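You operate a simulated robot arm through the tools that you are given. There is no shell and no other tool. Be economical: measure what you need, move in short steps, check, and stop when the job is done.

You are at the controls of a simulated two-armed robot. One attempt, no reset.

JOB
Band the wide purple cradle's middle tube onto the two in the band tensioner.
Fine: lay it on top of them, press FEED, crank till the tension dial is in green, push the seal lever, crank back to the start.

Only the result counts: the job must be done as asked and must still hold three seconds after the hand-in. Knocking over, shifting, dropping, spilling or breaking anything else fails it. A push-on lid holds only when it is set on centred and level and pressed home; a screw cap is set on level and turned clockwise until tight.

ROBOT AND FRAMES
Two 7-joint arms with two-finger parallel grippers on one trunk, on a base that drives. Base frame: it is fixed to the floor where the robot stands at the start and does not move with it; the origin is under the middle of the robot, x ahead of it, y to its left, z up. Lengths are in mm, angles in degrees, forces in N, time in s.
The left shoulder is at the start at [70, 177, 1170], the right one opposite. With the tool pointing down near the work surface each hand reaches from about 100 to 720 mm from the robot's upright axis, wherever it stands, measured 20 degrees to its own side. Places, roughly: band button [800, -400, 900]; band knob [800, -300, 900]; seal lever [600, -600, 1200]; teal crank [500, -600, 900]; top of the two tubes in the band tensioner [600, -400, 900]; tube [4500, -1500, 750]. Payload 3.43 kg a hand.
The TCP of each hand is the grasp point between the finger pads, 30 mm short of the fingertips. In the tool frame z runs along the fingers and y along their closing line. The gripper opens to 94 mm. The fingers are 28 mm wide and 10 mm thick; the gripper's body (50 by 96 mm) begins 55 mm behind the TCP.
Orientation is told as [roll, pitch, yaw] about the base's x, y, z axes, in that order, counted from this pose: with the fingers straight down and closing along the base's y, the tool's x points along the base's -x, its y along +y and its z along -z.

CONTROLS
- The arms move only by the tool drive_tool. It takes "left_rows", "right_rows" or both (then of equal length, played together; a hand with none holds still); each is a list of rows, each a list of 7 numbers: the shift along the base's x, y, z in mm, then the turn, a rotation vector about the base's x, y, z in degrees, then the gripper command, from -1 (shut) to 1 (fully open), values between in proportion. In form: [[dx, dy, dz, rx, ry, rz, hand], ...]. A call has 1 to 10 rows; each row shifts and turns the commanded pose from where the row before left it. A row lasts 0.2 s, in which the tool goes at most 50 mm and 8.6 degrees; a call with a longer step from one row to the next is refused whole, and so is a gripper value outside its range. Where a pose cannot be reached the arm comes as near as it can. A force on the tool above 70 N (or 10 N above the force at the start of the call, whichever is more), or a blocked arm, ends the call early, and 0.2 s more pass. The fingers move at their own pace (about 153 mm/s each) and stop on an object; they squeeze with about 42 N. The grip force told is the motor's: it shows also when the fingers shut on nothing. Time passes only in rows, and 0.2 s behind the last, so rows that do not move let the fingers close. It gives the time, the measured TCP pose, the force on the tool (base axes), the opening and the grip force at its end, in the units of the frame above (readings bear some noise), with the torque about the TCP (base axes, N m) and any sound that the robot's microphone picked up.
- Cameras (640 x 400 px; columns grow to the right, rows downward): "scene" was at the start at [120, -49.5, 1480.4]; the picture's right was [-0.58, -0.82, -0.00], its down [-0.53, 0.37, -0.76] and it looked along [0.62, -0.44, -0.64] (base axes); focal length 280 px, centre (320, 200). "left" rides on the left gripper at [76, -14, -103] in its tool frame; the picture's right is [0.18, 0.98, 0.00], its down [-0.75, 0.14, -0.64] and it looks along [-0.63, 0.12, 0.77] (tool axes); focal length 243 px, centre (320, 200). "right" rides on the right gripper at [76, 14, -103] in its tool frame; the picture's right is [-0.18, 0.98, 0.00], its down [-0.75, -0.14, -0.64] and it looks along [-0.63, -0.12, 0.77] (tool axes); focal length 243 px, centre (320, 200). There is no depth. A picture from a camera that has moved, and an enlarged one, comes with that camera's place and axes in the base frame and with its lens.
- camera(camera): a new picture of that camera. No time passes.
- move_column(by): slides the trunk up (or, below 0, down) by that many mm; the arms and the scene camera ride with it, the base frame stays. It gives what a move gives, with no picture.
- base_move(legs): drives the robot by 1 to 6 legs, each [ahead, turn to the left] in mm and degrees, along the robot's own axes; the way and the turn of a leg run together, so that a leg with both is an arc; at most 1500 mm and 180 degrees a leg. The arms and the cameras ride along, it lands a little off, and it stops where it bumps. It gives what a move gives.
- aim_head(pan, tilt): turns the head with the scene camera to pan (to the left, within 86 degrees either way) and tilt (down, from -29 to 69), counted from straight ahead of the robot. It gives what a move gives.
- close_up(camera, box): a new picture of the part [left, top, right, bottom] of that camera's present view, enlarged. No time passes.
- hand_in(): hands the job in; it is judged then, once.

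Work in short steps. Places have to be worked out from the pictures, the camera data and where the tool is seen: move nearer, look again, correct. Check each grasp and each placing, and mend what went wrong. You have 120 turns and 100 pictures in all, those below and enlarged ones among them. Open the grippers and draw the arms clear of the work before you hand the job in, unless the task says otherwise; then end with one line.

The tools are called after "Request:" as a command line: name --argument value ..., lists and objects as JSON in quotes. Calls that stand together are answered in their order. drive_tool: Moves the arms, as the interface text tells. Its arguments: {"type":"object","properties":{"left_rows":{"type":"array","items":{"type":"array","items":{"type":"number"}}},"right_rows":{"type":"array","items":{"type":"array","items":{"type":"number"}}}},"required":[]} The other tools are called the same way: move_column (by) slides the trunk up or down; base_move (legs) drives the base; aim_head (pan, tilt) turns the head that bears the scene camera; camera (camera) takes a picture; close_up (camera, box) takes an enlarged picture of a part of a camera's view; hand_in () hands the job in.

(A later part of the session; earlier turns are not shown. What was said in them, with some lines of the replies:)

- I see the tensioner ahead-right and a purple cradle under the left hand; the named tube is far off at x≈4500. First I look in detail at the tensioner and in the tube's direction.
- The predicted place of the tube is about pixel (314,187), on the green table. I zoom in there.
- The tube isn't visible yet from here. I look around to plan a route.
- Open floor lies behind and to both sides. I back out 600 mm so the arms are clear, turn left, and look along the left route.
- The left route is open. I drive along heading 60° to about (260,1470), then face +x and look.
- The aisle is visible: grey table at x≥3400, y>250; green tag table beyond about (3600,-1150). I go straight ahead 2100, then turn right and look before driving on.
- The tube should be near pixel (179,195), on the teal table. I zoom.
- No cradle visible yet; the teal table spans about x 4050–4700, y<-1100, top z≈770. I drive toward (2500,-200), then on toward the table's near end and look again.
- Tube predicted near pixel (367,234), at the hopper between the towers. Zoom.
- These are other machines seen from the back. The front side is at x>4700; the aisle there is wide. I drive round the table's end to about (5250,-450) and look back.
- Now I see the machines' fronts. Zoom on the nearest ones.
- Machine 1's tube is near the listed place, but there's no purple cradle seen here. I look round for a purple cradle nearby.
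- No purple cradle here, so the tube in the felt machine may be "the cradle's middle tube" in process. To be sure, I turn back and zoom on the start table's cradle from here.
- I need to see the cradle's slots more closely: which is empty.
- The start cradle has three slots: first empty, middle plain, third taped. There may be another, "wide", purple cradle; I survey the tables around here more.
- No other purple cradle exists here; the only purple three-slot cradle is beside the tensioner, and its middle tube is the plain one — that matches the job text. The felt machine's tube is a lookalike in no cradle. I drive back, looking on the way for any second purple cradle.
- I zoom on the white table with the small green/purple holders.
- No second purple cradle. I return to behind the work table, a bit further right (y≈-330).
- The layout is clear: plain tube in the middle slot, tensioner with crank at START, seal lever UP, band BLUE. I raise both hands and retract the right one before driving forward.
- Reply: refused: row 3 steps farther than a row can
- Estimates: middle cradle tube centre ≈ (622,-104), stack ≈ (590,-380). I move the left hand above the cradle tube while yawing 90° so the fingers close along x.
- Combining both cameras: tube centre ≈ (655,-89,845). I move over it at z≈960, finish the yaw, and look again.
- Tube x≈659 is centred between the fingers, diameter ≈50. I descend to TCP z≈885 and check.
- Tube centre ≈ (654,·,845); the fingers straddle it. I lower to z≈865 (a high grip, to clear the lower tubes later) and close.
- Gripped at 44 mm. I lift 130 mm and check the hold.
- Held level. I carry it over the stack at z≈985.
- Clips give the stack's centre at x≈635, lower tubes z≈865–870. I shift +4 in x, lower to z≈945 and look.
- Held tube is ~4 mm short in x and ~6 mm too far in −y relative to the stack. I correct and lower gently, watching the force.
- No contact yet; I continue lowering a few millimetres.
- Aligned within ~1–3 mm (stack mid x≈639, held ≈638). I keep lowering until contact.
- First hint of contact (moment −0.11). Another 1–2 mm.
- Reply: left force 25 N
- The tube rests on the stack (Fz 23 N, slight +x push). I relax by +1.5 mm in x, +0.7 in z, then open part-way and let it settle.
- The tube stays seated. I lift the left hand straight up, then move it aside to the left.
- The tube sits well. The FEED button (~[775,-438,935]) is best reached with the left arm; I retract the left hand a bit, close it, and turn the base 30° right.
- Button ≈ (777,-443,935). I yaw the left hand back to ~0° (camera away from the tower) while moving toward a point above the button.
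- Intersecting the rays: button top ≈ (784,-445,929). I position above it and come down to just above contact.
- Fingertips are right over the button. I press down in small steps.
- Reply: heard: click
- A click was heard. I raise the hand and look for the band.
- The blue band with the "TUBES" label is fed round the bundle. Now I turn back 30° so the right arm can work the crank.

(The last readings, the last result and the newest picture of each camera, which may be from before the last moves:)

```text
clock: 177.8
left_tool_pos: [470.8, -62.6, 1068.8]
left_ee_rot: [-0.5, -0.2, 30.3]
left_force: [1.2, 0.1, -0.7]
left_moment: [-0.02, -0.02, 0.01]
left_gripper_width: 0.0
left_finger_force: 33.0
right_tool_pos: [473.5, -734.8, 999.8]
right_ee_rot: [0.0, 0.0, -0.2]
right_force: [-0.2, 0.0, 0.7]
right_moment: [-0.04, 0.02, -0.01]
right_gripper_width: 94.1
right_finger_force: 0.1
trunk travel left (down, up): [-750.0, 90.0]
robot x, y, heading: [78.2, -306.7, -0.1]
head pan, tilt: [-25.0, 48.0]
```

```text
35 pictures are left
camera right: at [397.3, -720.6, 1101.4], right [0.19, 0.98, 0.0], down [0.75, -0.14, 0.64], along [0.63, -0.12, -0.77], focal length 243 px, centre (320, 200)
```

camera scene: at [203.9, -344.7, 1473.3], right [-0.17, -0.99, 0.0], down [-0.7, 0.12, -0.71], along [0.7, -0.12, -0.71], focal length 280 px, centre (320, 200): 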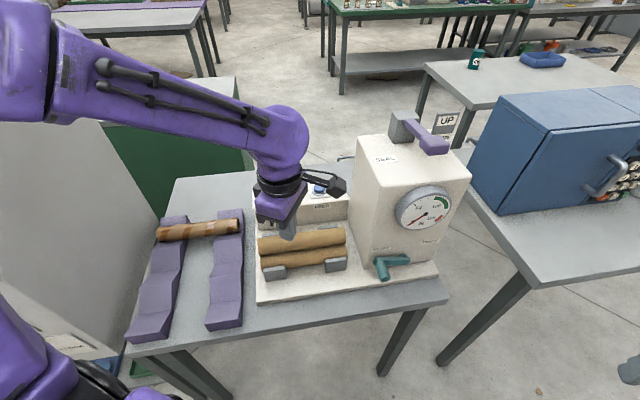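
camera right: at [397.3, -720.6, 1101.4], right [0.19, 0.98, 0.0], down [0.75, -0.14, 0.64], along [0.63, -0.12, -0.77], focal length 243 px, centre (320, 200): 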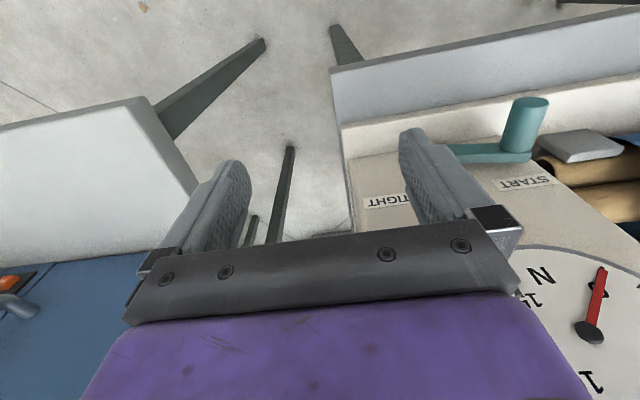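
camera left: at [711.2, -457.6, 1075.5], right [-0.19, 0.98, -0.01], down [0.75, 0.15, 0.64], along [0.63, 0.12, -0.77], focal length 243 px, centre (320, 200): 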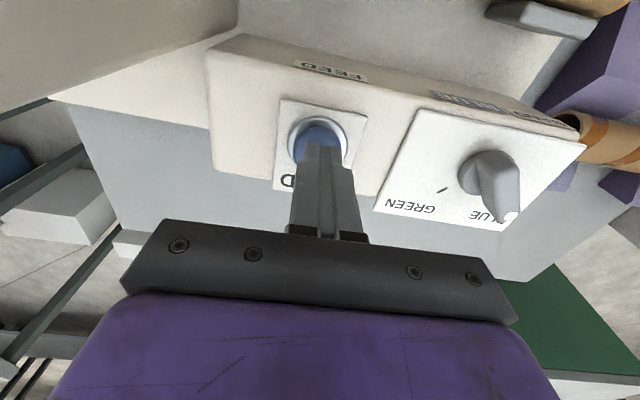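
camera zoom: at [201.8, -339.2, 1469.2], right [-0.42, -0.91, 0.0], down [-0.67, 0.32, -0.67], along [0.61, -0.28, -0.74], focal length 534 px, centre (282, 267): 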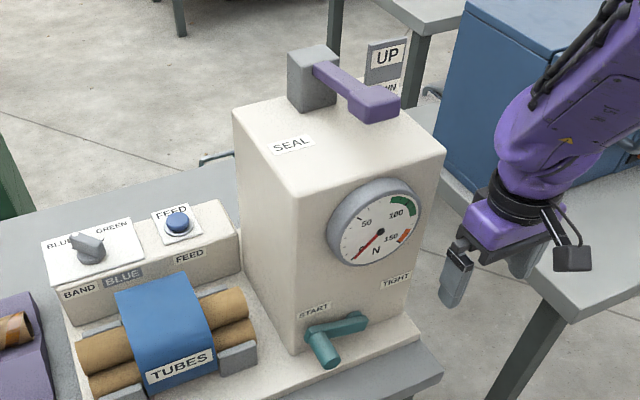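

Handle of the crank ≈ axis along x at y≈-548, z≈878, x 513–553; hub y≈-609, radius ≈62. I tilt the right hand 45° forward and bring it in front of the handle, half open.

Request:
drive_tool --right_rows '[[-10, 10, -2, 0, -7.5, 0, 0.3], [-8, 20, -4, 0, -7.5, 0, 0.3], [0, 26, -8, 0, -7.5, 0, 0.3], [0, 26, -8, 0, -7.5, 0, 0.3], [0, 26, -8, 0, -7.5, 0, 0.3], [0, 26, -8, 0, -7.5, 0, 0.3], [0, 27, -8, 0, 0, 0, 0.3], [0, 26, -8, 0, 0, 0, 0.3], [0, 0, 0, 0, 0, 0, 0.3]]'

Request:
camera --camera "right"

Request:
close_up --camera "scene" --box '[260, 100, 480, 300]'

```text
clock: 179.8
left_tool_pos: [471.8, -62.2, 1068.5]
left_ee_rot: [-0.5, 0.1, 30.3]
left_force: [0.1, -0.1, 0.0]
left_moment: [0.0, 0.01, 0.01]
left_gripper_width: 0.2
left_finger_force: 32.7
right_tool_pos: [521.5, -593.8, 959.0]
right_ee_rot: [4.7, -44.5, -5.6]
right_force: [0.5, -0.2, 0.1]
right_moment: [-0.01, 0.01, 0.03]
right_gripper_width: 61.2
right_finger_force: 0.1
right hand out of reach, approached as far as the arm can: row 4, 5, 6, 7, 8
trunk travel left (down, up): [-750.0, 90.0]
robot x, y, heading: [81.8, -305.2, -0.3]
head pan, tilt: [-25.0, 48.0]
```

```text
34 pictures are left
camera right: at [395.8, -576.8, 978.6], right [0.17, 0.97, 0.19], down [0.08, -0.2, 0.98], along [0.98, -0.15, -0.11], focal length 243 px, centre (320, 200)
```

right: 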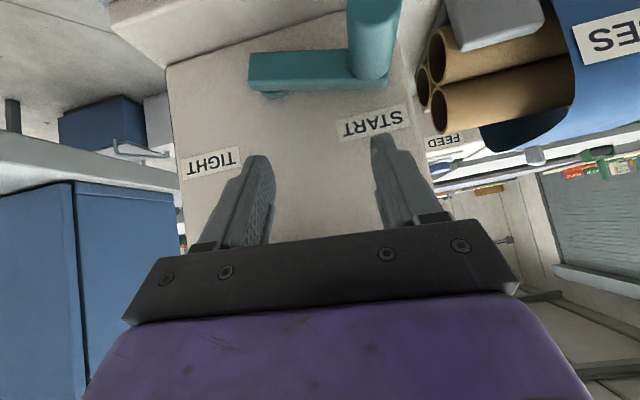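

```text
2.00 times, centred on (370, 200) of scene
camera zoom: at [202.4, -338.4, 1469.1], right [-0.43, -0.9, 0.0], down [-0.67, 0.32, -0.67], along [0.6, -0.29, -0.74], focal length 561 px, centre (220, 200)
```

zoom: 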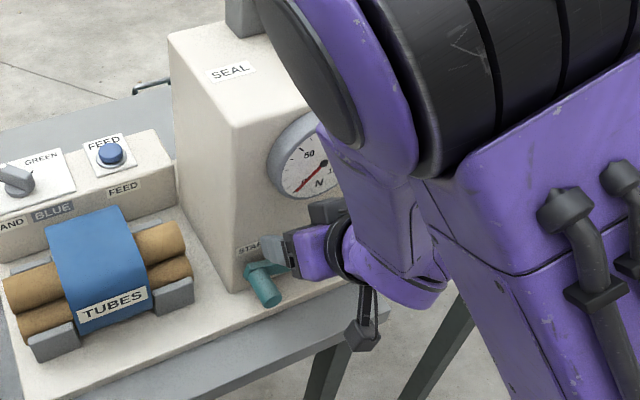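

The tilted arm is cramped this close. I back the base up by 140 mm to give it room, then look at the reading.

Request:
base_move --legs '[[-140, 0]]'

Request:
drive_tool --right_rows '[[0, 0, 0, 0, 0, 0, 0.3], [0, 0, 0, 0, 0, 0, 0.3]]'

```text
clock: 181.1
left_tool_pos: [330.8, -62.7, 1067.7]
left_ee_rot: [-0.4, 0.0, 30.3]
left_force: [1.1, -0.3, 0.4]
left_moment: [0.01, 0.0, 0.01]
left_gripper_width: 0.0
left_finger_force: 33.3
right_tool_pos: [381.5, -591.1, 960.2]
right_ee_rot: [4.9, -44.6, -5.1]
right_force: [0.2, -0.4, 1.0]
right_moment: [0.01, 0.01, -0.02]
right_gripper_width: 61.2
right_finger_force: 0.0
trunk travel left (down, up): [-750.0, 90.0]
robot x, y, heading: [-61.1, -305.8, -0.3]
head pan, tilt: [-25.0, 48.0]
```

```text
clock: 181.7
left_tool_pos: [329.4, -61.7, 1067.3]
left_ee_rot: [-0.6, -0.1, 30.2]
left_force: [0.4, 0.3, 0.3]
left_moment: [-0.01, 0.0, 0.0]
left_gripper_width: 0.0
left_finger_force: 33.0
right_tool_pos: [380.3, -591.3, 960.9]
right_ee_rot: [5.4, -44.7, -5.6]
right_force: [-0.4, 0.0, -0.4]
right_moment: [-0.03, 0.02, 0.01]
right_gripper_width: 61.2
right_finger_force: 0.1
trunk travel left (down, up): [-750.0, 90.0]
robot x, y, heading: [-62.8, -301.5, -0.3]
head pan, tilt: [-25.0, 48.0]
```

I move to in front of the handle (≈[450,-548,905]) and correct the small roll/yaw error.

Request:
drive_tool --right_rows '[[15, 12, -10, -1.2, 0, 0.6, 0.3], [20, 12, -15, -1.2, 0, 0.6, 0.3], [20, 12, -15, -1.3, 0, 0.6, 0.3], [15, 7, -15, 0, 0, 0, 0.3], [0, 0, 0, 0, 0, 0, 0.3]]'

Request:
camera --camera "right"

Request:
close_up --camera "scene" --box '[260, 70, 480, 270]'

```text
clock: 182.9
left_tool_pos: [329.0, -61.6, 1067.5]
left_ee_rot: [-0.5, -0.2, 30.3]
left_force: [0.2, 0.0, 0.0]
left_moment: [0.01, -0.03, 0.01]
left_gripper_width: 0.2
left_finger_force: 33.0
right_tool_pos: [465.9, -575.3, 929.3]
right_ee_rot: [3.5, -44.3, -4.2]
right_force: [0.0, 0.1, -0.2]
right_moment: [0.01, 0.0, -0.02]
right_gripper_width: 61.3
right_finger_force: 0.1
right hand out of reach, approached as far as the arm can: row 1, 2, 3, 4
trunk travel left (down, up): [-750.0, 90.0]
robot x, y, heading: [-63.7, -308.1, -0.1]
head pan, tilt: [-25.0, 48.0]
```

```text
32 pictures are left
camera right: at [340.5, -557.9, 949.5], right [0.16, 0.97, 0.17], down [0.08, -0.19, 0.98], along [0.98, -0.15, -0.11], focal length 243 px, centre (320, 200)
```

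right: 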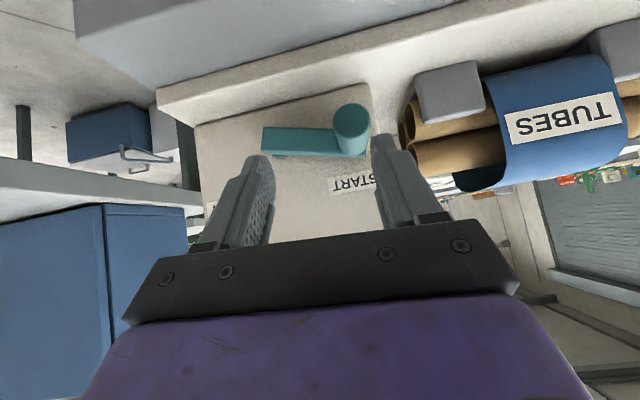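

```text
2.00 times, centred on (370, 170) of scene
camera zoom: at [59.2, -338.8, 1469.2], right [-0.43, -0.91, 0.0], down [-0.67, 0.32, -0.67], along [0.61, -0.28, -0.74], focal length 561 px, centre (220, 260)
```

zoom: 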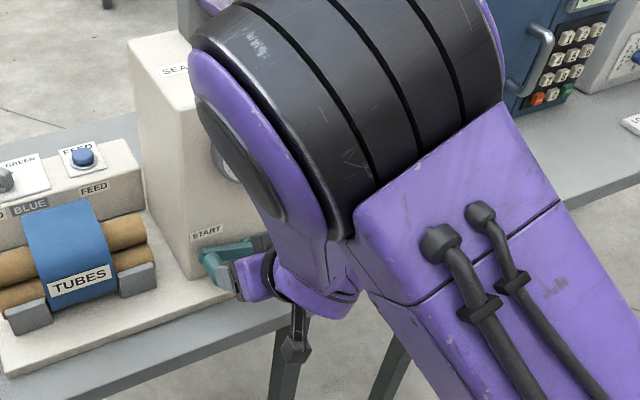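

The wrist is still too near the shoulder. I back up another 200 mm and re-approach.

Request:
base_move --legs '[[-200, 0]]'

Request:
drive_tool --right_rows '[[20, 3, -5, -0.9, 0, 0.5, 0.3], [30, 5, -5, -0.9, 0, 0.5, 0.3], [35, 5, -5, -0.9, 0, 0.5, 0.3], [35, 5, -5, 0, 0, 0.5, 0.3], [35, 5, -5, 0, 0, 0, 0.3], [20, 3, -5, 0, 0, 0, 0.3], [0, 0, 0, 0, 0, 0, 0.3]]'

```text
clock: 184.5
left_tool_pos: [127.5, -61.7, 1067.5]
left_ee_rot: [-0.5, 0.0, 30.4]
left_force: [-0.7, -0.1, 0.4]
left_moment: [-0.02, 0.01, 0.0]
left_gripper_width: 0.1
left_finger_force: 33.1
right_tool_pos: [264.5, -573.9, 929.1]
right_ee_rot: [3.2, -44.2, -4.0]
right_force: [0.3, 0.5, -0.3]
right_moment: [-0.01, -0.02, -0.03]
right_gripper_width: 61.3
right_finger_force: 0.0
trunk travel left (down, up): [-750.0, 90.0]
robot x, y, heading: [-267.0, -300.3, 0.0]
head pan, tilt: [-25.0, 48.0]
```

```text
clock: 186.1
left_tool_pos: [125.9, -60.5, 1068.3]
left_ee_rot: [-0.5, -0.1, 30.4]
left_force: [0.1, -0.3, 0.0]
left_moment: [0.02, -0.04, 0.03]
left_gripper_width: 0.1
left_finger_force: 33.2
right_tool_pos: [439.0, -549.5, 896.2]
right_ee_rot: [-0.7, -44.2, 0.7]
right_force: [0.4, 0.4, -0.3]
right_moment: [-0.02, 0.0, 0.02]
right_gripper_width: 61.6
right_finger_force: 0.0
trunk travel left (down, up): [-750.0, 90.0]
robot x, y, heading: [-263.9, -303.5, -0.2]
head pan, tilt: [-25.0, 48.0]
```

Reached cleanly now: (439,-549,896), tilt 44°. I check alignment with the handle.

Request:
camera --camera "right"

Request:
close_up --camera "scene" --box '[220, 40, 440, 240]'

```text
30 pictures are left
camera right: at [312.6, -535.7, 917.2], right [0.13, 0.98, 0.12], down [0.09, -0.13, 0.99], along [0.99, -0.12, -0.11], focal length 243 px, centre (320, 200)
```

right: 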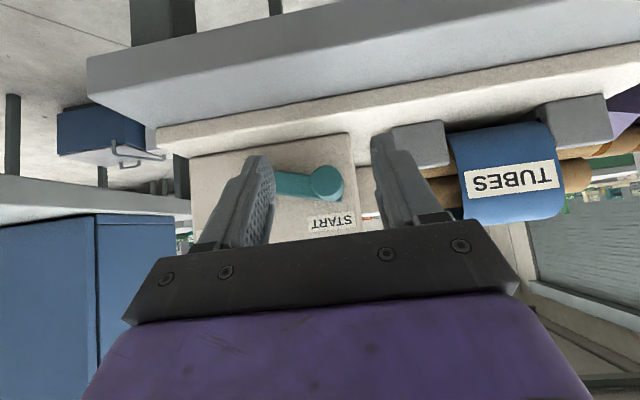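

```text
2.00 times, centred on (330, 140) of scene
camera zoom: at [-142.3, -337.8, 1469.2], right [-0.42, -0.91, 0.0], down [-0.67, 0.32, -0.67], along [0.61, -0.28, -0.74], focal length 561 px, centre (300, 320)
```

zoom: 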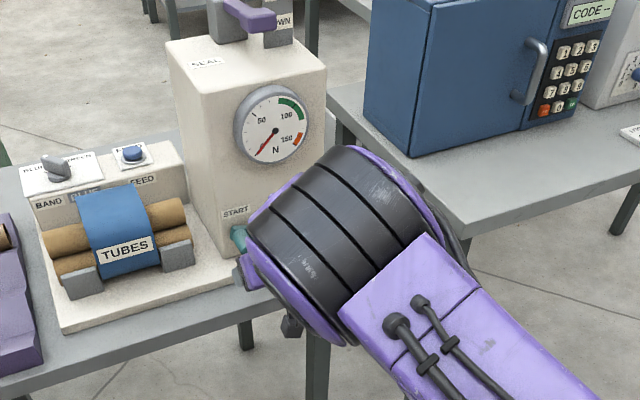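

Handle end seen at y≈-552, z≈881. I advance to x≈520 around it and close on it.

Request:
drive_tool --right_rows '[[25, -1, -4, 0, 0, 0, 0.3], [25, -1, -4, 0, 0, 0, 0.3], [20, 0, -4, 0, 0, 0, 0.3], [11, 0, 0, 0, 0, 0, 0.3], [0, 0, 0, 0, 0, 0, 0.3]]'

Request:
camera --camera "right"

```text
clock: 187.3
left_tool_pos: [124.7, -60.4, 1069.6]
left_ee_rot: [-0.5, -0.2, 30.3]
left_force: [-0.5, -0.2, 0.4]
left_moment: [0.0, 0.01, -0.01]
left_gripper_width: 0.0
left_finger_force: 33.0
right_tool_pos: [514.9, -552.0, 887.9]
right_ee_rot: [-0.6, -44.2, 0.6]
right_force: [-18.4, 1.3, -1.5]
right_moment: [0.05, 0.22, -0.56]
right_gripper_width: 60.3
right_finger_force: 0.0
trunk travel left (down, up): [-750.0, 90.0]
robot x, y, heading: [-267.5, -302.7, -0.2]
head pan, tilt: [-25.0, 48.0]
```

```text
28 pictures are left
camera right: at [389.1, -538.0, 907.1], right [0.13, 0.98, 0.12], down [0.09, -0.13, 0.99], along [0.99, -0.12, -0.11], focal length 243 px, centre (320, 200)
```

right: 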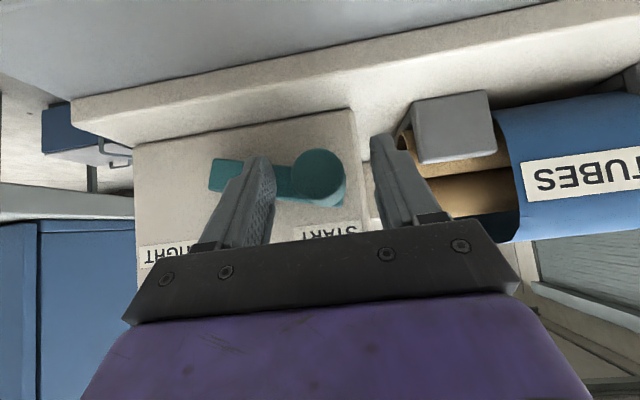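

The finger touched the crank arm (−18 N). I back off 5 mm and close on the handle.

Request:
drive_tool --right_rows '[[-8, 0, -3, 0, 0, 0, 0.3], [0, 0, 0, 0, 0, 0, 0], [0, 0, 0, 0, 0, 0, -1], [0, 0, 0, 0, 0, 0, -1], [0, 0, 0, 0, 0, 0, -1]]'

Request:
camera --camera "right"

```text
clock: 188.5
left_tool_pos: [127.0, -61.2, 1067.5]
left_ee_rot: [-0.5, -0.1, 30.4]
left_force: [-0.5, 0.6, 0.2]
left_moment: [0.0, 0.01, 0.01]
left_gripper_width: 0.0
left_finger_force: 33.2
right_tool_pos: [510.7, -551.5, 884.6]
right_ee_rot: [-0.7, -44.3, 0.7]
right_force: [4.1, 2.0, 3.0]
right_moment: [-0.2, -0.25, -0.09]
right_gripper_width: 27.9
right_finger_force: 44.6
trunk travel left (down, up): [-750.0, 90.0]
robot x, y, heading: [-262.6, -307.5, -0.1]
head pan, tilt: [-25.0, 48.0]
```

```text
27 pictures are left
camera right: at [384.9, -537.7, 903.5], right [0.13, 0.98, 0.12], down [0.09, -0.13, 0.99], along [0.99, -0.11, -0.11], focal length 243 px, centre (320, 200)
```

right: 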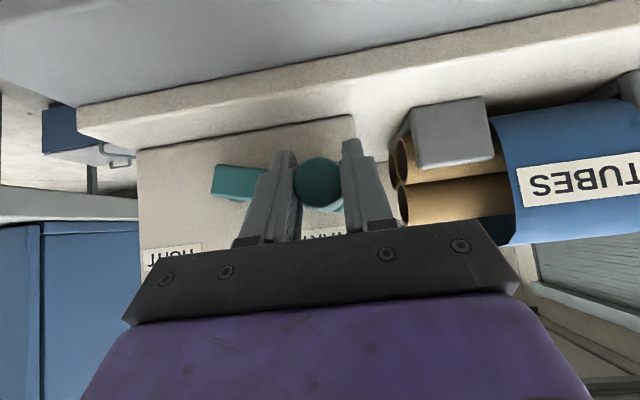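

Handle gripped (28 mm). Hub ≈ (y -617, z 866), R≈67, handle at 12° above horizontal-left. I crank over the top, first a test of 18°.

Request:
drive_tool --right_rows '[[0, -1.8, 6.9, 0, 0, 0, -1], [0, -2.5, 6.6, 0, 0, 0, -1], [0, -3.2, 6.3, 0, 0, 0, -1], [0, 0, 0, 0, 0, 0, -1]]'

Request:
close_up --camera "scene" --box '[250, 40, 370, 160]'

```text
clock: 189.5
left_tool_pos: [127.6, -61.2, 1066.7]
left_ee_rot: [-0.5, 0.0, 30.3]
left_force: [-0.6, -0.9, -0.5]
left_moment: [0.01, 0.03, 0.0]
left_gripper_width: 0.2
left_finger_force: 33.0
right_tool_pos: [510.5, -556.6, 902.6]
right_ee_rot: [-0.6, -44.1, 0.7]
right_force: [-4.0, 6.9, -7.8]
right_moment: [0.63, 0.68, 0.09]
right_gripper_width: 28.3
right_finger_force: 44.9
trunk travel left (down, up): [-750.0, 90.0]
robot x, y, heading: [-263.2, -307.3, -0.3]
head pan, tilt: [-25.0, 48.0]
```

```text
3.33 times, centred on (310, 100) of scene
camera zoom: at [-141.0, -337.1, 1469.0], right [-0.42, -0.91, 0.0], down [-0.67, 0.31, -0.67], along [0.61, -0.28, -0.74], focal length 935 px, centre (353, 533)
```

zoom: 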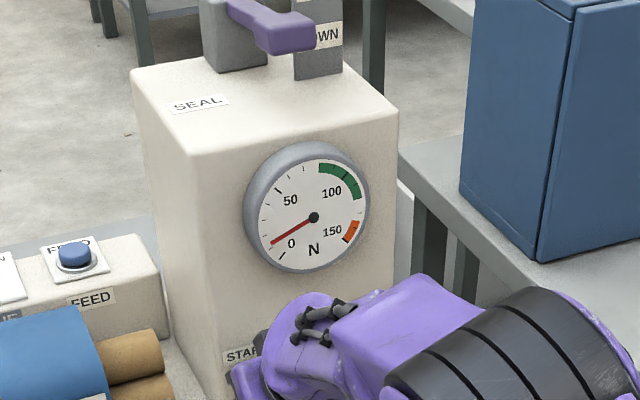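

The needle is rising and forces are small. I continue the arc to about 78°.

Request:
drive_tool --right_rows '[[0, -5.3, 7.8, 0, 0, 0, -1], [0, -6.3, 7.0, 0, 0, 0, -1], [0, -7.2, 6.0, 0, 0, 0, -1], [0, -8.0, 5.0, 0, 0, 0, -1], [0, -8.6, 3.8, 0, 0, 0, -1], [0, -9.1, 2.6, 0, 0, 0, -1], [0, 0, 0, 0, 0, 0, -1]]'

Request:
close_up --camera "scene" --box '[250, 40, 370, 160]'

```text
clock: 191.1
left_tool_pos: [125.3, -56.6, 1068.5]
left_ee_rot: [-0.6, -0.1, 30.4]
left_force: [-1.3, -0.3, -0.3]
left_moment: [-0.04, 0.01, -0.02]
left_gripper_width: 0.3
left_finger_force: 33.6
right_tool_pos: [510.6, -599.7, 939.0]
right_ee_rot: [-0.9, -44.6, 0.8]
right_force: [-2.4, 15.6, 9.4]
right_moment: [0.88, 0.18, 0.18]
right_gripper_width: 28.6
right_finger_force: 45.4
trunk travel left (down, up): [-750.0, 90.0]
robot x, y, heading: [-264.1, -306.9, -0.0]
head pan, tilt: [-25.0, 48.0]
```

```text
3.33 times, centred on (310, 100) of scene
camera zoom: at [-144.2, -333.4, 1469.6], right [-0.42, -0.91, 0.0], down [-0.67, 0.31, -0.67], along [0.61, -0.29, -0.74], focal length 935 px, centre (353, 533)
```

zoom: 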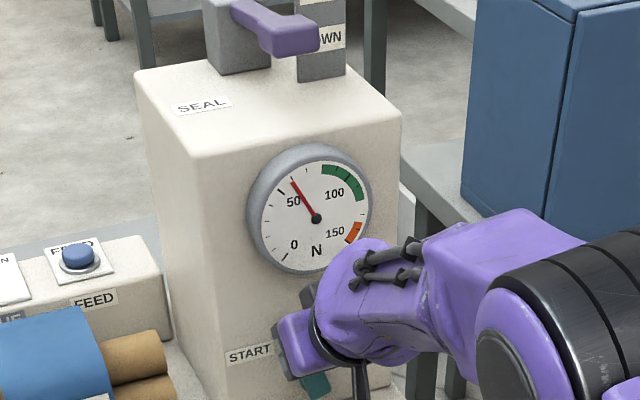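

Dial ≈60 at ~78°; green needs ≈45° more. I continue to ~113°.

Request:
drive_tool --right_rows '[[0, -8.1, 2.2, 0, 0, 0, -1], [0, -8.3, 1.3, 0, 0, 0, -1], [0, -8.2, -0.8, 0, 0, 0, -1], [0, -8.0, -1.8, 0, 0, 0, -1], [0, -7.8, -2.8, 0, 0, 0, -1], [0, 0, 0, 0, 0, 0, -1]]'

Request:
close_up --camera "scene" --box '[250, 40, 370, 160]'

```text
clock: 192.5
left_tool_pos: [124.9, -60.7, 1068.7]
left_ee_rot: [-0.5, -0.3, 30.3]
left_force: [0.3, 0.3, 0.0]
left_moment: [0.02, 0.01, 0.01]
left_gripper_width: 0.1
left_finger_force: 33.3
right_tool_pos: [509.0, -643.8, 931.5]
right_ee_rot: [-0.8, -44.1, 0.8]
right_force: [-25.1, 5.3, -11.0]
right_moment: [0.13, -0.33, 0.17]
right_gripper_width: 27.9
right_finger_force: 44.9
trunk travel left (down, up): [-750.0, 90.0]
robot x, y, heading: [-264.6, -303.2, -0.1]
head pan, tilt: [-25.0, 48.0]
```

```text
3.33 times, centred on (310, 100) of scene
camera zoom: at [-145.1, -337.8, 1469.3], right [-0.43, -0.9, 0.0], down [-0.67, 0.32, -0.67], along [0.61, -0.28, -0.74], focal length 935 px, centre (353, 533)
```

zoom: 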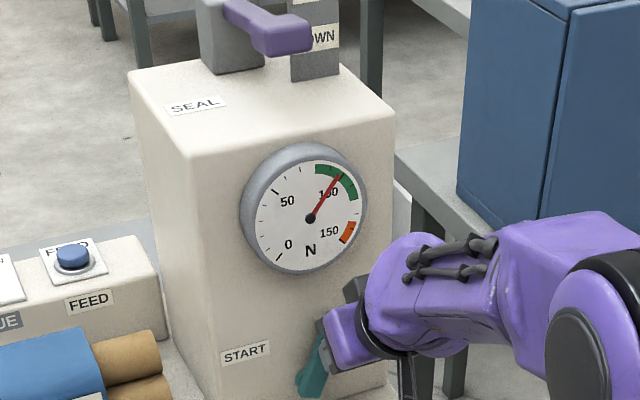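

Needle is in mid-green. I release the handle to see whether the crank holds by itself.

Request:
drive_tool --right_rows '[[0, 0, 0, 0, 0, 0, -0.3], [0, 0, 0, 0, 0, 0, -0.1], [0, 0, 0, 0, 0, 0, 0.1], [0, 0, 0, 0, 0, 0, 0.1]]'

Request:
close_up --camera "scene" --box '[250, 40, 370, 160]'

Request:
camera --camera "right"

```text
clock: 193.5
left_tool_pos: [127.6, -61.1, 1067.5]
left_ee_rot: [-0.5, -0.1, 30.4]
left_force: [0.3, -1.2, 0.3]
left_moment: [0.01, 0.0, -0.02]
left_gripper_width: 0.0
left_finger_force: 32.5
right_tool_pos: [513.2, -643.6, 933.9]
right_ee_rot: [-0.5, -44.3, 0.6]
right_force: [0.5, -0.6, 0.5]
right_moment: [-0.02, 0.03, 0.01]
right_gripper_width: 51.7
right_finger_force: 0.1
trunk travel left (down, up): [-750.0, 90.0]
robot x, y, heading: [-261.9, -305.4, -0.1]
head pan, tilt: [-25.0, 48.0]
```

```text
3.33 times, centred on (310, 100) of scene
camera zoom: at [-142.0, -338.1, 1469.2], right [-0.42, -0.91, 0.0], down [-0.67, 0.32, -0.67], along [0.61, -0.28, -0.74], focal length 935 px, centre (353, 533)
```

zoom: 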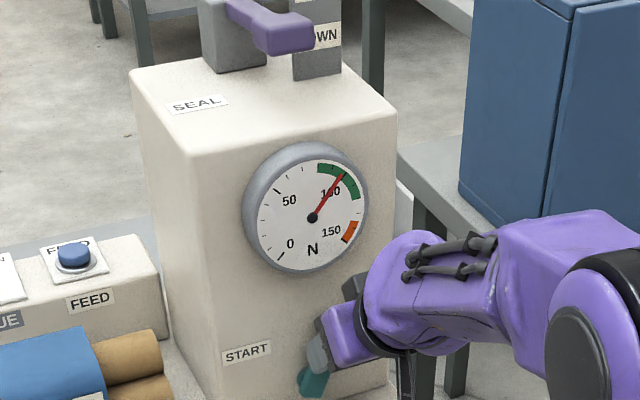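

```text
22 pictures are left
camera right: at [385.9, -629.2, 951.3], right [0.13, 0.98, 0.12], down [0.09, -0.13, 0.99], along [0.99, -0.12, -0.11], focal length 243 px, centre (320, 200)
```

right: 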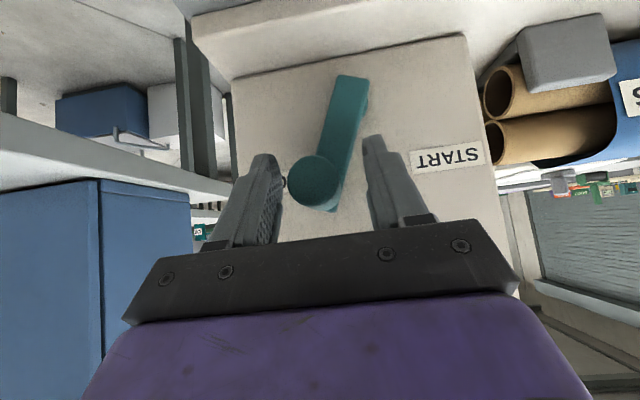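

The crank holds at mid-green. I pull the right hand back off the handle and raise it for the seal lever (tip ≈ [595,-627,1185]).

Request:
drive_tool --right_rows '[[-12, -3, 0, 0, 0, 0, 0.3], [-25, 0, 0, 0, 0, 0, 0.3], [-30, 0, 0, 0, 0, 0, 0.3], [-20, 0, 35, 0, 0, 0, -1], [0, 0, 45, 0, 0, 0, -1], [0, 0, 48, 0, 0, 0, -1], [0, 3, 48, 0, 0, 0, -1], [0, 5, 48, 0, 0, 0, -1], [0, 5, 48, 0, 0, 0, -1], [0, 5, 48, 0, 0, 0, -1]]'

Request:
base_move --legs '[[130, 0]]'

Request:
camera --camera "scene"

```text
clock: 195.7
left_tool_pos: [125.9, -60.4, 1068.8]
left_ee_rot: [-0.6, 0.0, 30.5]
left_force: [0.4, -0.4, -0.4]
left_moment: [0.0, -0.01, 0.0]
left_gripper_width: 0.2
left_finger_force: 32.6
right_tool_pos: [423.1, -627.0, 1256.2]
right_ee_rot: [-0.6, -44.3, 0.5]
right_force: [-1.0, 0.2, -0.7]
right_moment: [-0.02, -0.02, 0.03]
right_gripper_width: 0.0
right_finger_force: 33.1
trunk travel left (down, up): [-750.0, 90.0]
robot x, y, heading: [-264.2, -303.8, -0.2]
head pan, tilt: [-25.0, 48.0]
```

```text
clock: 197.0
left_tool_pos: [255.6, -62.5, 1068.7]
left_ee_rot: [-0.5, -0.1, 30.4]
left_force: [0.5, -0.2, -0.2]
left_moment: [-0.04, -0.01, -0.01]
left_gripper_width: 0.0
left_finger_force: 33.3
right_tool_pos: [551.3, -629.4, 1255.8]
right_ee_rot: [-0.5, -44.3, 0.5]
right_force: [-0.4, 0.4, -0.8]
right_moment: [-0.03, 0.01, 0.01]
right_gripper_width: 0.0
right_finger_force: 33.4
trunk travel left (down, up): [-750.0, 90.0]
robot x, y, heading: [-133.8, -304.5, 0.1]
head pan, tilt: [-25.0, 48.0]
```

```text
21 pictures are left
camera scene: at [-14.4, -338.6, 1469.4], right [-0.42, -0.91, 0.0], down [-0.67, 0.31, -0.67], along [0.61, -0.28, -0.74], focal length 280 px, centre (320, 200)
```

scene: 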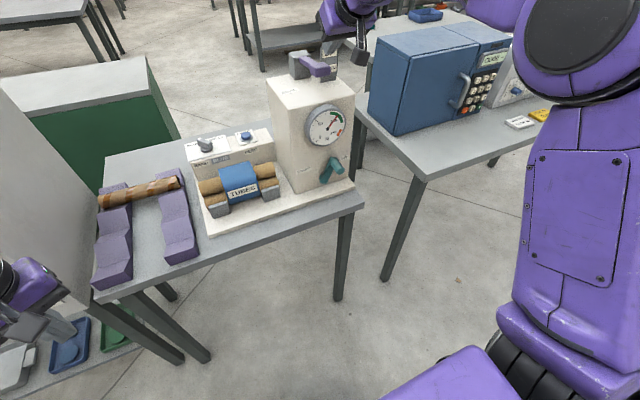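

Request:
aim_head --pan -25 --tilt 30

Request:
close_up --camera "scene" --box '[240, 60, 420, 260]'

Request:
camera --camera "right"

```text
clock: 197.8
left_tool_pos: [257.7, -62.2, 1068.1]
left_ee_rot: [-0.4, -0.1, 30.3]
left_force: [0.4, 0.8, -0.3]
left_moment: [0.01, -0.02, 0.03]
left_gripper_width: 0.1
left_finger_force: 32.9
right_tool_pos: [553.6, -630.7, 1256.2]
right_ee_rot: [-0.6, -44.2, 0.5]
right_force: [0.3, 0.0, -0.3]
right_moment: [0.0, 0.01, 0.0]
right_gripper_width: 0.0
right_finger_force: 32.8
trunk travel left (down, up): [-750.0, 90.0]
robot x, y, heading: [-133.5, -304.6, -0.0]
head pan, tilt: [-25.0, 30.0]
```

```text
2.00 times, centred on (330, 160) of scene
camera zoom: at [-1.2, -343.7, 1495.8], right [-0.42, -0.91, 0.0], down [-0.45, 0.21, -0.87], along [0.78, -0.37, -0.5], focal length 561 px, centre (300, 280)
```

zoom: 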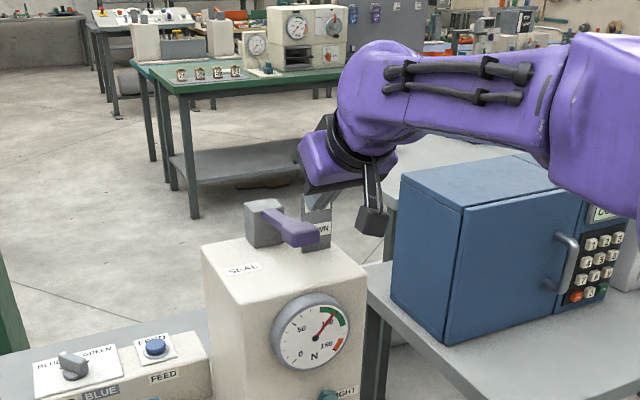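

```text
19 pictures are left
camera right: at [428.3, -615.7, 1273.3], right [0.13, 0.98, 0.12], down [0.09, -0.13, 0.99], along [0.99, -0.12, -0.11], focal length 243 px, centre (320, 200)
```

right: 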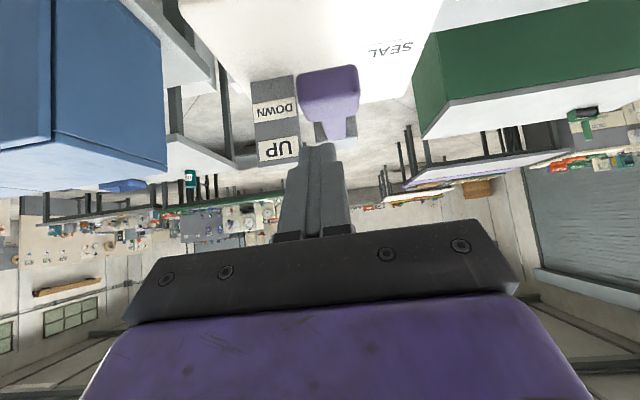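

The lever's tip block is at ≈(590,-622,1185), arm pointing toward the robot, so it must be pressed down toward DOWN. I place the closed fingertips above it and start pressing.

Request:
drive_tool --right_rows '[[13, 4, 0, 0, 0, 0, -1], [12, 4, -5, 0, 0, 0, -1], [0, 0, -10, 0, 0, 0, -1], [0, 0, -8, 0, 0, 0, -1], [0, 0, -6, 0, 0, 0, -1], [0, 0, -6, 0, 0, 0, -1], [0, 0, 0, 0, 0, 0, -1]]'

Request:
close_up --camera "scene" --box '[260, 100, 420, 240]'

Request:
camera --camera "right"

```text
clock: 199.4
left_tool_pos: [255.8, -61.1, 1068.1]
left_ee_rot: [-0.5, -0.2, 30.2]
left_force: [1.0, 0.0, 0.1]
left_moment: [0.03, 0.01, 0.02]
left_gripper_width: 0.3
left_finger_force: 33.3
right_tool_pos: [576.9, -620.1, 1219.8]
right_ee_rot: [-0.7, -44.4, 0.4]
right_force: [0.4, -1.0, 1.7]
right_moment: [0.0, -0.04, -0.03]
right_gripper_width: 0.2
right_finger_force: 33.0
trunk travel left (down, up): [-750.0, 90.0]
robot x, y, heading: [-135.1, -306.0, -0.1]
head pan, tilt: [-25.0, 30.0]
```

```text
2.86 times, centred on (340, 170) of scene
camera zoom: at [-2.5, -343.3, 1496.0], right [-0.42, -0.91, 0.0], down [-0.45, 0.21, -0.87], along [0.78, -0.37, -0.5], focal length 801 px, centre (263, 286)
```

zoom: 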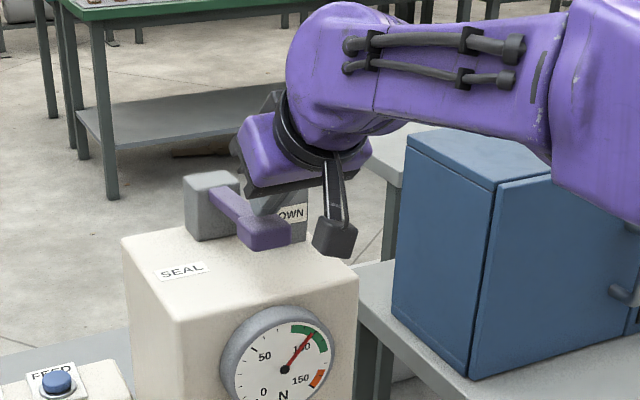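

```text
17 pictures are left
camera right: at [451.7, -607.2, 1238.6], right [0.13, 0.98, 0.12], down [0.09, -0.13, 0.99], along [0.99, -0.12, -0.11], focal length 243 px, centre (320, 200)
```

right: 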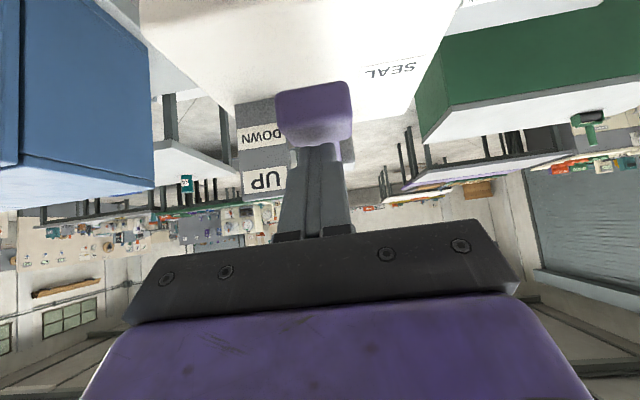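

The fingertip rests on the lever block. I press it down further in steps.

Request:
drive_tool --right_rows '[[0, 0, -7, 0, 0, 0, -1], [0, 0, -7, 0, 0, 0, -1], [0, 0, -7, 0, 0, 0, -1], [0, 0, -7, 0, 0, 0, -1], [0, 0, 0, 0, 0, 0, -1]]'

Request:
close_up --camera "scene" --box '[260, 100, 420, 240]'

```text
clock: 200.6
left_tool_pos: [255.3, -61.3, 1068.0]
left_ee_rot: [-0.5, -0.2, 30.3]
left_force: [0.5, 0.3, -0.1]
left_moment: [-0.01, -0.01, 0.01]
left_gripper_width: 0.1
left_finger_force: 32.8
right_tool_pos: [577.3, -620.9, 1195.8]
right_ee_rot: [-0.6, -44.6, 0.6]
right_force: [3.3, -4.0, 15.0]
right_moment: [-0.11, -0.25, 0.02]
right_gripper_width: 0.0
right_finger_force: 33.0
trunk travel left (down, up): [-750.0, 90.0]
robot x, y, heading: [-133.8, -303.9, -0.1]
head pan, tilt: [-25.0, 30.0]
```

```text
2.86 times, centred on (340, 170) of scene
camera zoom: at [-4.2, -343.1, 1496.4], right [-0.42, -0.91, 0.0], down [-0.45, 0.21, -0.87], along [0.79, -0.37, -0.5], focal length 801 px, centre (263, 286)
```

zoom: 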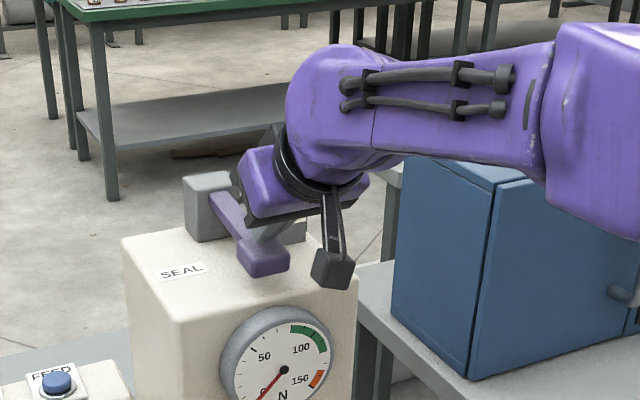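

The lever is down and the dial dropped to zero, as sealing would release it. I raise the hand and inspect the band and crank.

Request:
drive_tool --right_rows '[[0, 0, 20, 0, 0, 0, -1], [-5, 0, 40, 0, 0, 0, -1], [-40, 0, 30, 0, 0, 0, -1], [-45, 0, 0, 0, 0, 0, -1], [-45, 0, 0, 0, 0, 0, -1]]'

Request:
aim_head --pan -20 --tilt 42

Request:
close_up --camera "scene" --box '[180, 60, 400, 240]'

```text
clock: 201.8
left_tool_pos: [258.8, -62.6, 1068.0]
left_ee_rot: [-0.4, 0.0, 30.2]
left_force: [1.2, -0.2, -0.2]
left_moment: [0.0, 0.01, -0.03]
left_gripper_width: 0.0
left_finger_force: 32.8
right_tool_pos: [489.0, -619.9, 1281.0]
right_ee_rot: [-0.5, -44.1, 0.5]
right_force: [0.3, 0.0, -0.7]
right_moment: [-0.01, 0.02, 0.01]
right_gripper_width: 0.0
right_finger_force: 33.0
right hand out of reach, approached as far as the arm can: row 5
trunk travel left (down, up): [-750.0, 90.0]
robot x, y, heading: [-133.2, -304.6, 0.0]
head pan, tilt: [-25.0, 30.0]
```

```text
clock: 202.6
left_tool_pos: [256.6, -62.5, 1068.0]
left_ee_rot: [-0.5, -0.2, 30.3]
left_force: [0.0, -0.1, 0.3]
left_moment: [0.0, -0.02, 0.01]
left_gripper_width: 0.1
left_finger_force: 33.3
right_tool_pos: [488.0, -618.9, 1281.9]
right_ee_rot: [-0.6, -44.3, 0.5]
right_force: [-0.7, 0.6, 0.0]
right_moment: [-0.01, -0.01, 0.01]
right_gripper_width: 0.1
right_finger_force: 32.6
trunk travel left (down, up): [-750.0, 90.0]
robot x, y, heading: [-136.4, -304.9, 0.0]
head pan, tilt: [-20.0, 42.0]
```

```text
2.22 times, centred on (290, 150) of scene
camera zoom: at [-5.3, -333.9, 1477.7], right [-0.34, -0.94, 0.0], down [-0.63, 0.23, -0.74], along [0.7, -0.25, -0.67], focal length 623 px, centre (387, 311)
```

zoom: 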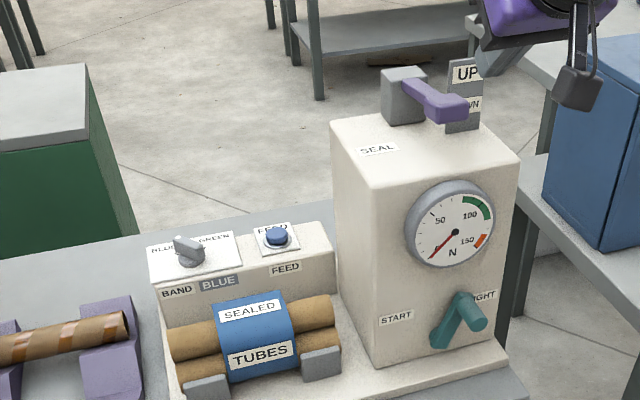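

"SEALED" shows on the band; the lever sprang up. Now I crank back: base back 130 mm, lower the right hand in front of the handle (≈ y -647, z 926).

Request:
base_move --legs '[[-130, 0]]'

Request:
drive_tool --right_rows '[[10, -3, -40, 0, 0, 0, 0.1], [10, -3, -44, 0, 0, 0, 0.2], [10, -3, -44, 0, 0, 0, 0.2], [10, -3, -44, 0, 0, 0, 0.2], [10, -4, -44, 0, 0, 0, 0.2], [10, -4, -44, 0, 0, 0, 0.2], [10, -4, -44, 0, 0, 0, 0.2], [10, -4, -44, 0, 0, 0, 0.2], [0, 0, 0, 0, 0, 0, 0.2]]'

Request:
camera --camera "right"

```text
clock: 203.8
left_tool_pos: [130.0, -62.0, 1066.3]
left_ee_rot: [-0.5, 0.0, 30.2]
left_force: [-1.6, 0.2, -0.5]
left_moment: [0.01, 0.01, -0.04]
left_gripper_width: 0.0
left_finger_force: 32.9
right_tool_pos: [359.5, -619.0, 1280.3]
right_ee_rot: [-0.5, -44.2, 0.5]
right_force: [0.7, 0.3, 0.4]
right_moment: [-0.01, 0.02, -0.02]
right_gripper_width: 0.1
right_finger_force: 33.3
trunk travel left (down, up): [-750.0, 90.0]
robot x, y, heading: [-262.4, -304.8, -0.2]
head pan, tilt: [-20.0, 42.0]
```

```text
clock: 205.8
left_tool_pos: [128.3, -63.0, 1068.0]
left_ee_rot: [-0.4, -0.1, 30.2]
left_force: [-0.4, 0.4, 0.5]
left_moment: [0.02, -0.02, 0.05]
left_gripper_width: 0.0
left_finger_force: 33.5
right_tool_pos: [441.2, -647.4, 935.5]
right_ee_rot: [-0.6, -44.4, 0.4]
right_force: [-0.5, -0.5, -0.2]
right_moment: [-0.01, -0.02, -0.01]
right_gripper_width: 56.4
right_finger_force: 0.1
trunk travel left (down, up): [-750.0, 90.0]
robot x, y, heading: [-261.6, -307.3, -0.2]
head pan, tilt: [-20.0, 42.0]
```

```text
14 pictures are left
camera right: at [314.5, -633.9, 953.3], right [0.13, 0.98, 0.12], down [0.09, -0.13, 0.99], along [0.99, -0.12, -0.11], focal length 243 px, centre (320, 200)
```

right: 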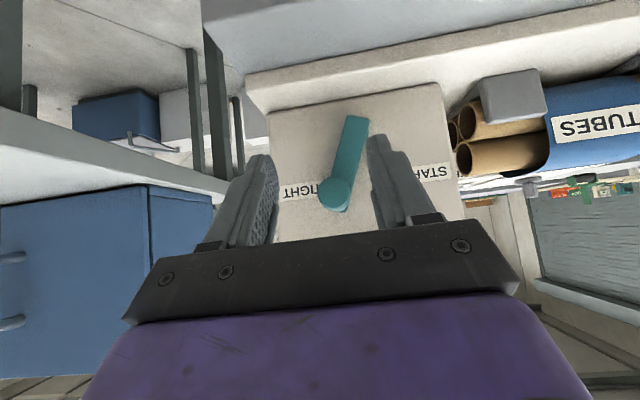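

Handle at (y -645, z 926). I advance, straddle and close.

Request:
drive_tool --right_rows '[[25, 1, -2, 0, 0, 0, 0.2], [25, 1, -2, 0, 0, 0, 0.2], [16, 0, -1, 0, 0, 0, 0.2], [0, 0, 0, 0, 0, 0, -0.1], [0, 0, 0, 0, 0, 0, -1], [0, 0, 0, 0, 0, 0, -1], [0, 0, 0, 0, 0, 0, -1]]'

```text
clock: 207.4
left_tool_pos: [129.2, -62.5, 1067.5]
left_ee_rot: [-0.4, -0.1, 30.1]
left_force: [0.4, 0.2, 0.4]
left_moment: [-0.03, -0.01, 0.01]
left_gripper_width: 0.0
left_finger_force: 33.0
right_tool_pos: [505.2, -647.4, 927.5]
right_ee_rot: [-0.5, -44.2, 0.2]
right_force: [1.9, -1.3, 0.6]
right_moment: [-0.1, 0.07, -0.02]
right_gripper_width: 28.1
right_finger_force: 45.2
trunk travel left (down, up): [-750.0, 90.0]
robot x, y, heading: [-261.6, -306.6, 0.0]
head pan, tilt: [-20.0, 42.0]
```

Gripped. I crank back along the arc to ~44° first.

Request:
drive_tool --right_rows '[[0, 8.7, 3.5, 0, 0, 0, -1], [0, 9.1, 2.3, 0, 0, 0, -1], [0, 9.3, 1.0, 0, 0, 0, -1], [0, 9.3, -0.4, 0, 0, 0, -1], [0, 9.2, -1.6, 0, 0, 0, -1], [0, 8.9, -2.9, 0, 0, 0, -1], [0, 8.4, -4.1, 0, 0, 0, -1], [0, 7.7, -5.2, 0, 0, 0, -1], [0, 7.0, -6.3, 0, 0, 0, -1], [0, 0, 0, 0, 0, 0, -1]]'

```text
clock: 209.6
left_tool_pos: [128.5, -63.0, 1067.4]
left_ee_rot: [-0.5, -0.1, 30.3]
left_force: [-0.5, 0.3, 0.2]
left_moment: [-0.01, -0.03, 0.02]
left_gripper_width: 0.0
left_finger_force: 32.8
right_tool_pos: [504.7, -567.3, 914.4]
right_ee_rot: [-0.7, -44.0, 0.4]
right_force: [-1.1, -1.6, 0.0]
right_moment: [-0.13, 0.19, -0.24]
right_gripper_width: 25.5
right_finger_force: 44.7
trunk travel left (down, up): [-750.0, 90.0]
robot x, y, heading: [-263.4, -301.7, -0.2]
head pan, tilt: [-20.0, 42.0]
```

Smooth. I go on to the start position.

Request:
drive_tool --right_rows '[[0, 6.0, -7.1, 0, 0, 0, -1], [0, 5.0, -7.9, 0, 0, 0, -1], [0, 3.8, -8.6, 0, 0, 0, -1], [0, 2.5, -9.0, 0, 0, 0, -1], [0, 0, 0, 0, 0, 0, -1]]'

Request:
camera --camera "right"

```text
clock: 210.8
left_tool_pos: [127.4, -63.0, 1069.7]
left_ee_rot: [-0.5, -0.2, 30.1]
left_force: [0.5, 0.2, -1.3]
left_moment: [0.0, -0.02, -0.01]
left_gripper_width: 0.0
left_finger_force: 32.5
right_tool_pos: [505.5, -550.8, 885.1]
right_ee_rot: [-0.6, -44.7, 0.4]
right_force: [7.2, -3.3, 15.3]
right_moment: [-0.64, -0.62, -0.35]
right_gripper_width: 24.8
right_finger_force: 44.9
trunk travel left (down, up): [-750.0, 90.0]
robot x, y, heading: [-264.6, -303.6, 0.1]
head pan, tilt: [-20.0, 42.0]
```

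```text
13 pictures are left
camera right: at [378.4, -536.7, 903.6], right [0.13, 0.98, 0.12], down [0.09, -0.13, 0.99], along [0.99, -0.12, -0.1], focal length 243 px, centre (320, 200)
```

right: 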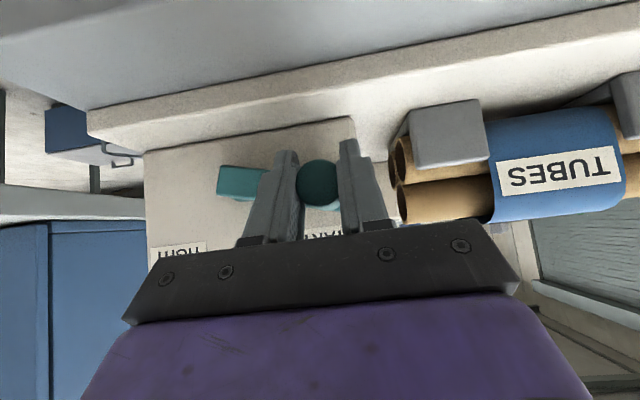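

The crank is back at its start picture, with 15 N reaction of the stop. I nudge 3 mm more to be sure it's fully home, then release.

Request:
drive_tool --right_rows '[[0, 0, -3, 0, 0, 0, -1], [0, 0, 0, 0, 0, 0, -1]]'

Request:
drive_tool --right_rows '[[0, 0, 3, 0, 0, 0, -1], [0, 0, 0, 0, 0, 0, -0.3], [0, 0, 0, 0, 0, 0, 0], [0, 0, 0, 0, 0, 0, 0.2], [-15, 0, 0, 0, 0, 0, 0.2], [-30, 0, 0, 0, 0, 0, 0.2], [-40, 0, 0, 0, 0, 0, 0.2], [-25, -5, 20, 0, 0, 0, 0.5], [0, -20, 40, 0, 0, 0, 1], [0, -20, 40, 0, 0, 0, 1]]'

Request:
camera --camera "right"

Request:
close_up --camera "scene" --box '[160, 20, 380, 200]'

```text
clock: 211.4
left_tool_pos: [126.6, -62.4, 1069.2]
left_ee_rot: [-0.6, -0.3, 30.2]
left_force: [0.0, -0.2, 0.3]
left_moment: [0.01, -0.03, 0.02]
left_gripper_width: 0.2
left_finger_force: 32.2
right_tool_pos: [504.7, -550.1, 884.7]
right_ee_rot: [-0.6, -44.8, 0.4]
right_force: [10.0, -3.9, 26.0]
right_moment: [-0.42, 0.36, -0.54]
right_gripper_width: 24.6
right_finger_force: 44.4
trunk travel left (down, up): [-750.0, 90.0]
robot x, y, heading: [-263.6, -305.4, -0.2]
head pan, tilt: [-20.0, 42.0]
```

```text
clock: 213.6
left_tool_pos: [128.0, -63.7, 1068.5]
left_ee_rot: [-0.5, -0.2, 30.1]
left_force: [-0.6, -0.3, 0.2]
left_moment: [-0.02, 0.01, -0.04]
left_gripper_width: 0.0
left_finger_force: 33.7
right_tool_pos: [390.8, -597.0, 983.0]
right_ee_rot: [-0.5, -44.3, 0.4]
right_force: [0.5, -0.3, 0.5]
right_moment: [-0.01, 0.0, -0.01]
right_gripper_width: 94.1
right_finger_force: 0.0
trunk travel left (down, up): [-750.0, 90.0]
robot x, y, heading: [-265.3, -306.0, -0.3]
head pan, tilt: [-20.0, 42.0]
```

```text
12 pictures are left
camera right: at [265.4, -583.3, 1001.5], right [0.13, 0.98, 0.12], down [0.09, -0.13, 0.99], along [0.99, -0.12, -0.11], focal length 243 px, centre (320, 200)
```

right: 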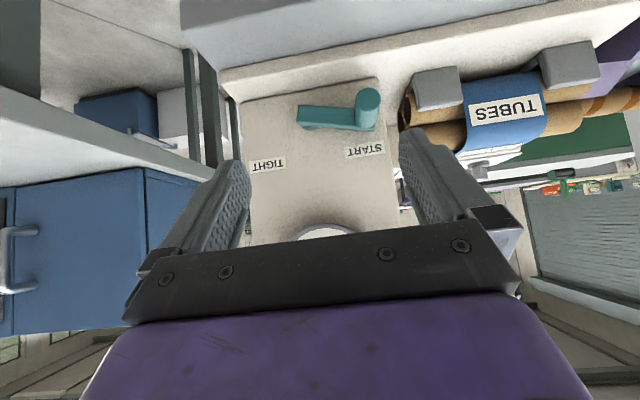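

```text
2.22 times, centred on (270, 110) of scene
camera zoom: at [-135.2, -334.9, 1477.7], right [-0.34, -0.94, 0.0], down [-0.63, 0.23, -0.74], along [0.7, -0.26, -0.67], focal length 623 px, centre (431, 400)
```

zoom: 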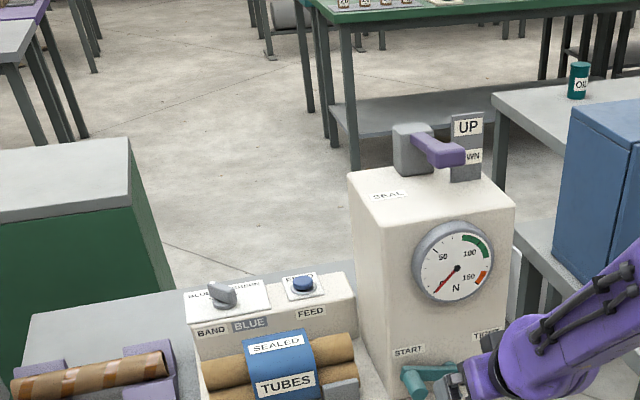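

Crank at START, dial zero, band SEALED on all three tubes, lever UP. I open the left gripper and back the robot clear, then hand in.

Request:
drive_tool --left_rows '[[0, 0, 0, 0, 0, 0, 1], [0, 0, 0, 0, 0, 0, 1], [0, 0, 0, 0, 0, 0, 1]]'

Request:
base_move --legs '[[-150, 0]]'

Request:
camera --camera "scene"

```text
clock: 214.4
left_tool_pos: [128.8, -62.3, 1067.5]
left_ee_rot: [-0.5, -0.1, 30.3]
left_force: [0.9, 0.1, 0.1]
left_moment: [0.02, 0.0, -0.03]
left_gripper_width: 94.0
left_finger_force: 0.1
right_tool_pos: [392.9, -596.1, 981.5]
right_ee_rot: [-0.6, -44.1, 0.5]
right_force: [0.5, -0.2, -0.1]
right_moment: [-0.03, 0.02, 0.01]
right_gripper_width: 93.6
right_finger_force: 0.0
trunk travel left (down, up): [-750.0, 90.0]
robot x, y, heading: [-259.2, -303.8, -0.1]
head pan, tilt: [-20.0, 42.0]
```

```text
clock: 215.8
left_tool_pos: [-18.8, -62.9, 1068.0]
left_ee_rot: [-0.4, 0.0, 30.0]
left_force: [1.1, -0.3, 0.5]
left_moment: [0.0, -0.01, -0.03]
left_gripper_width: 94.1
left_finger_force: 0.0
right_tool_pos: [242.4, -598.3, 981.9]
right_ee_rot: [-0.5, -44.2, 0.2]
right_force: [-0.6, 0.1, -0.5]
right_moment: [0.01, 0.01, -0.03]
right_gripper_width: 93.8
right_finger_force: 0.0
trunk travel left (down, up): [-750.0, 90.0]
robot x, y, heading: [-412.8, -300.1, -0.1]
head pan, tilt: [-20.0, 42.0]
```

```text
10 pictures are left
camera scene: at [-281.8, -333.9, 1477.4], right [-0.34, -0.94, 0.0], down [-0.63, 0.23, -0.74], along [0.7, -0.26, -0.67], focal length 280 px, centre (320, 200)
```

scene: 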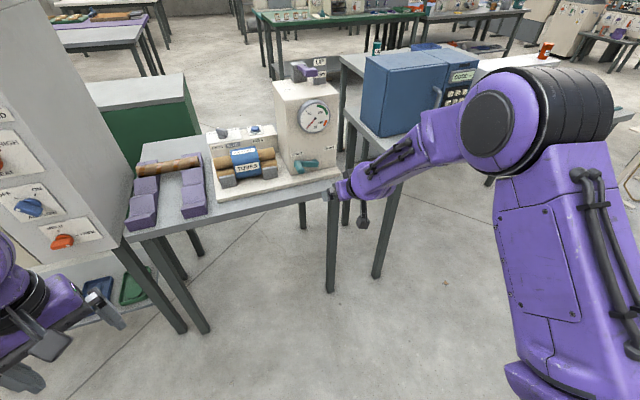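

Everything is in order and the arms are clear, so I hand the job in.

Request:
hand_in

```text
The job is handed in.
```

I laid the plain tube from the middle slot of the purple cradle on the two in the tensioner, banded it in blue and sealed it, then cranked back to START. The band reads SEALED. One mismatch: your list put the tube near [4500, -1500, 750], but that one was in a felt machine with no cradle, so I followed the job wording instead.
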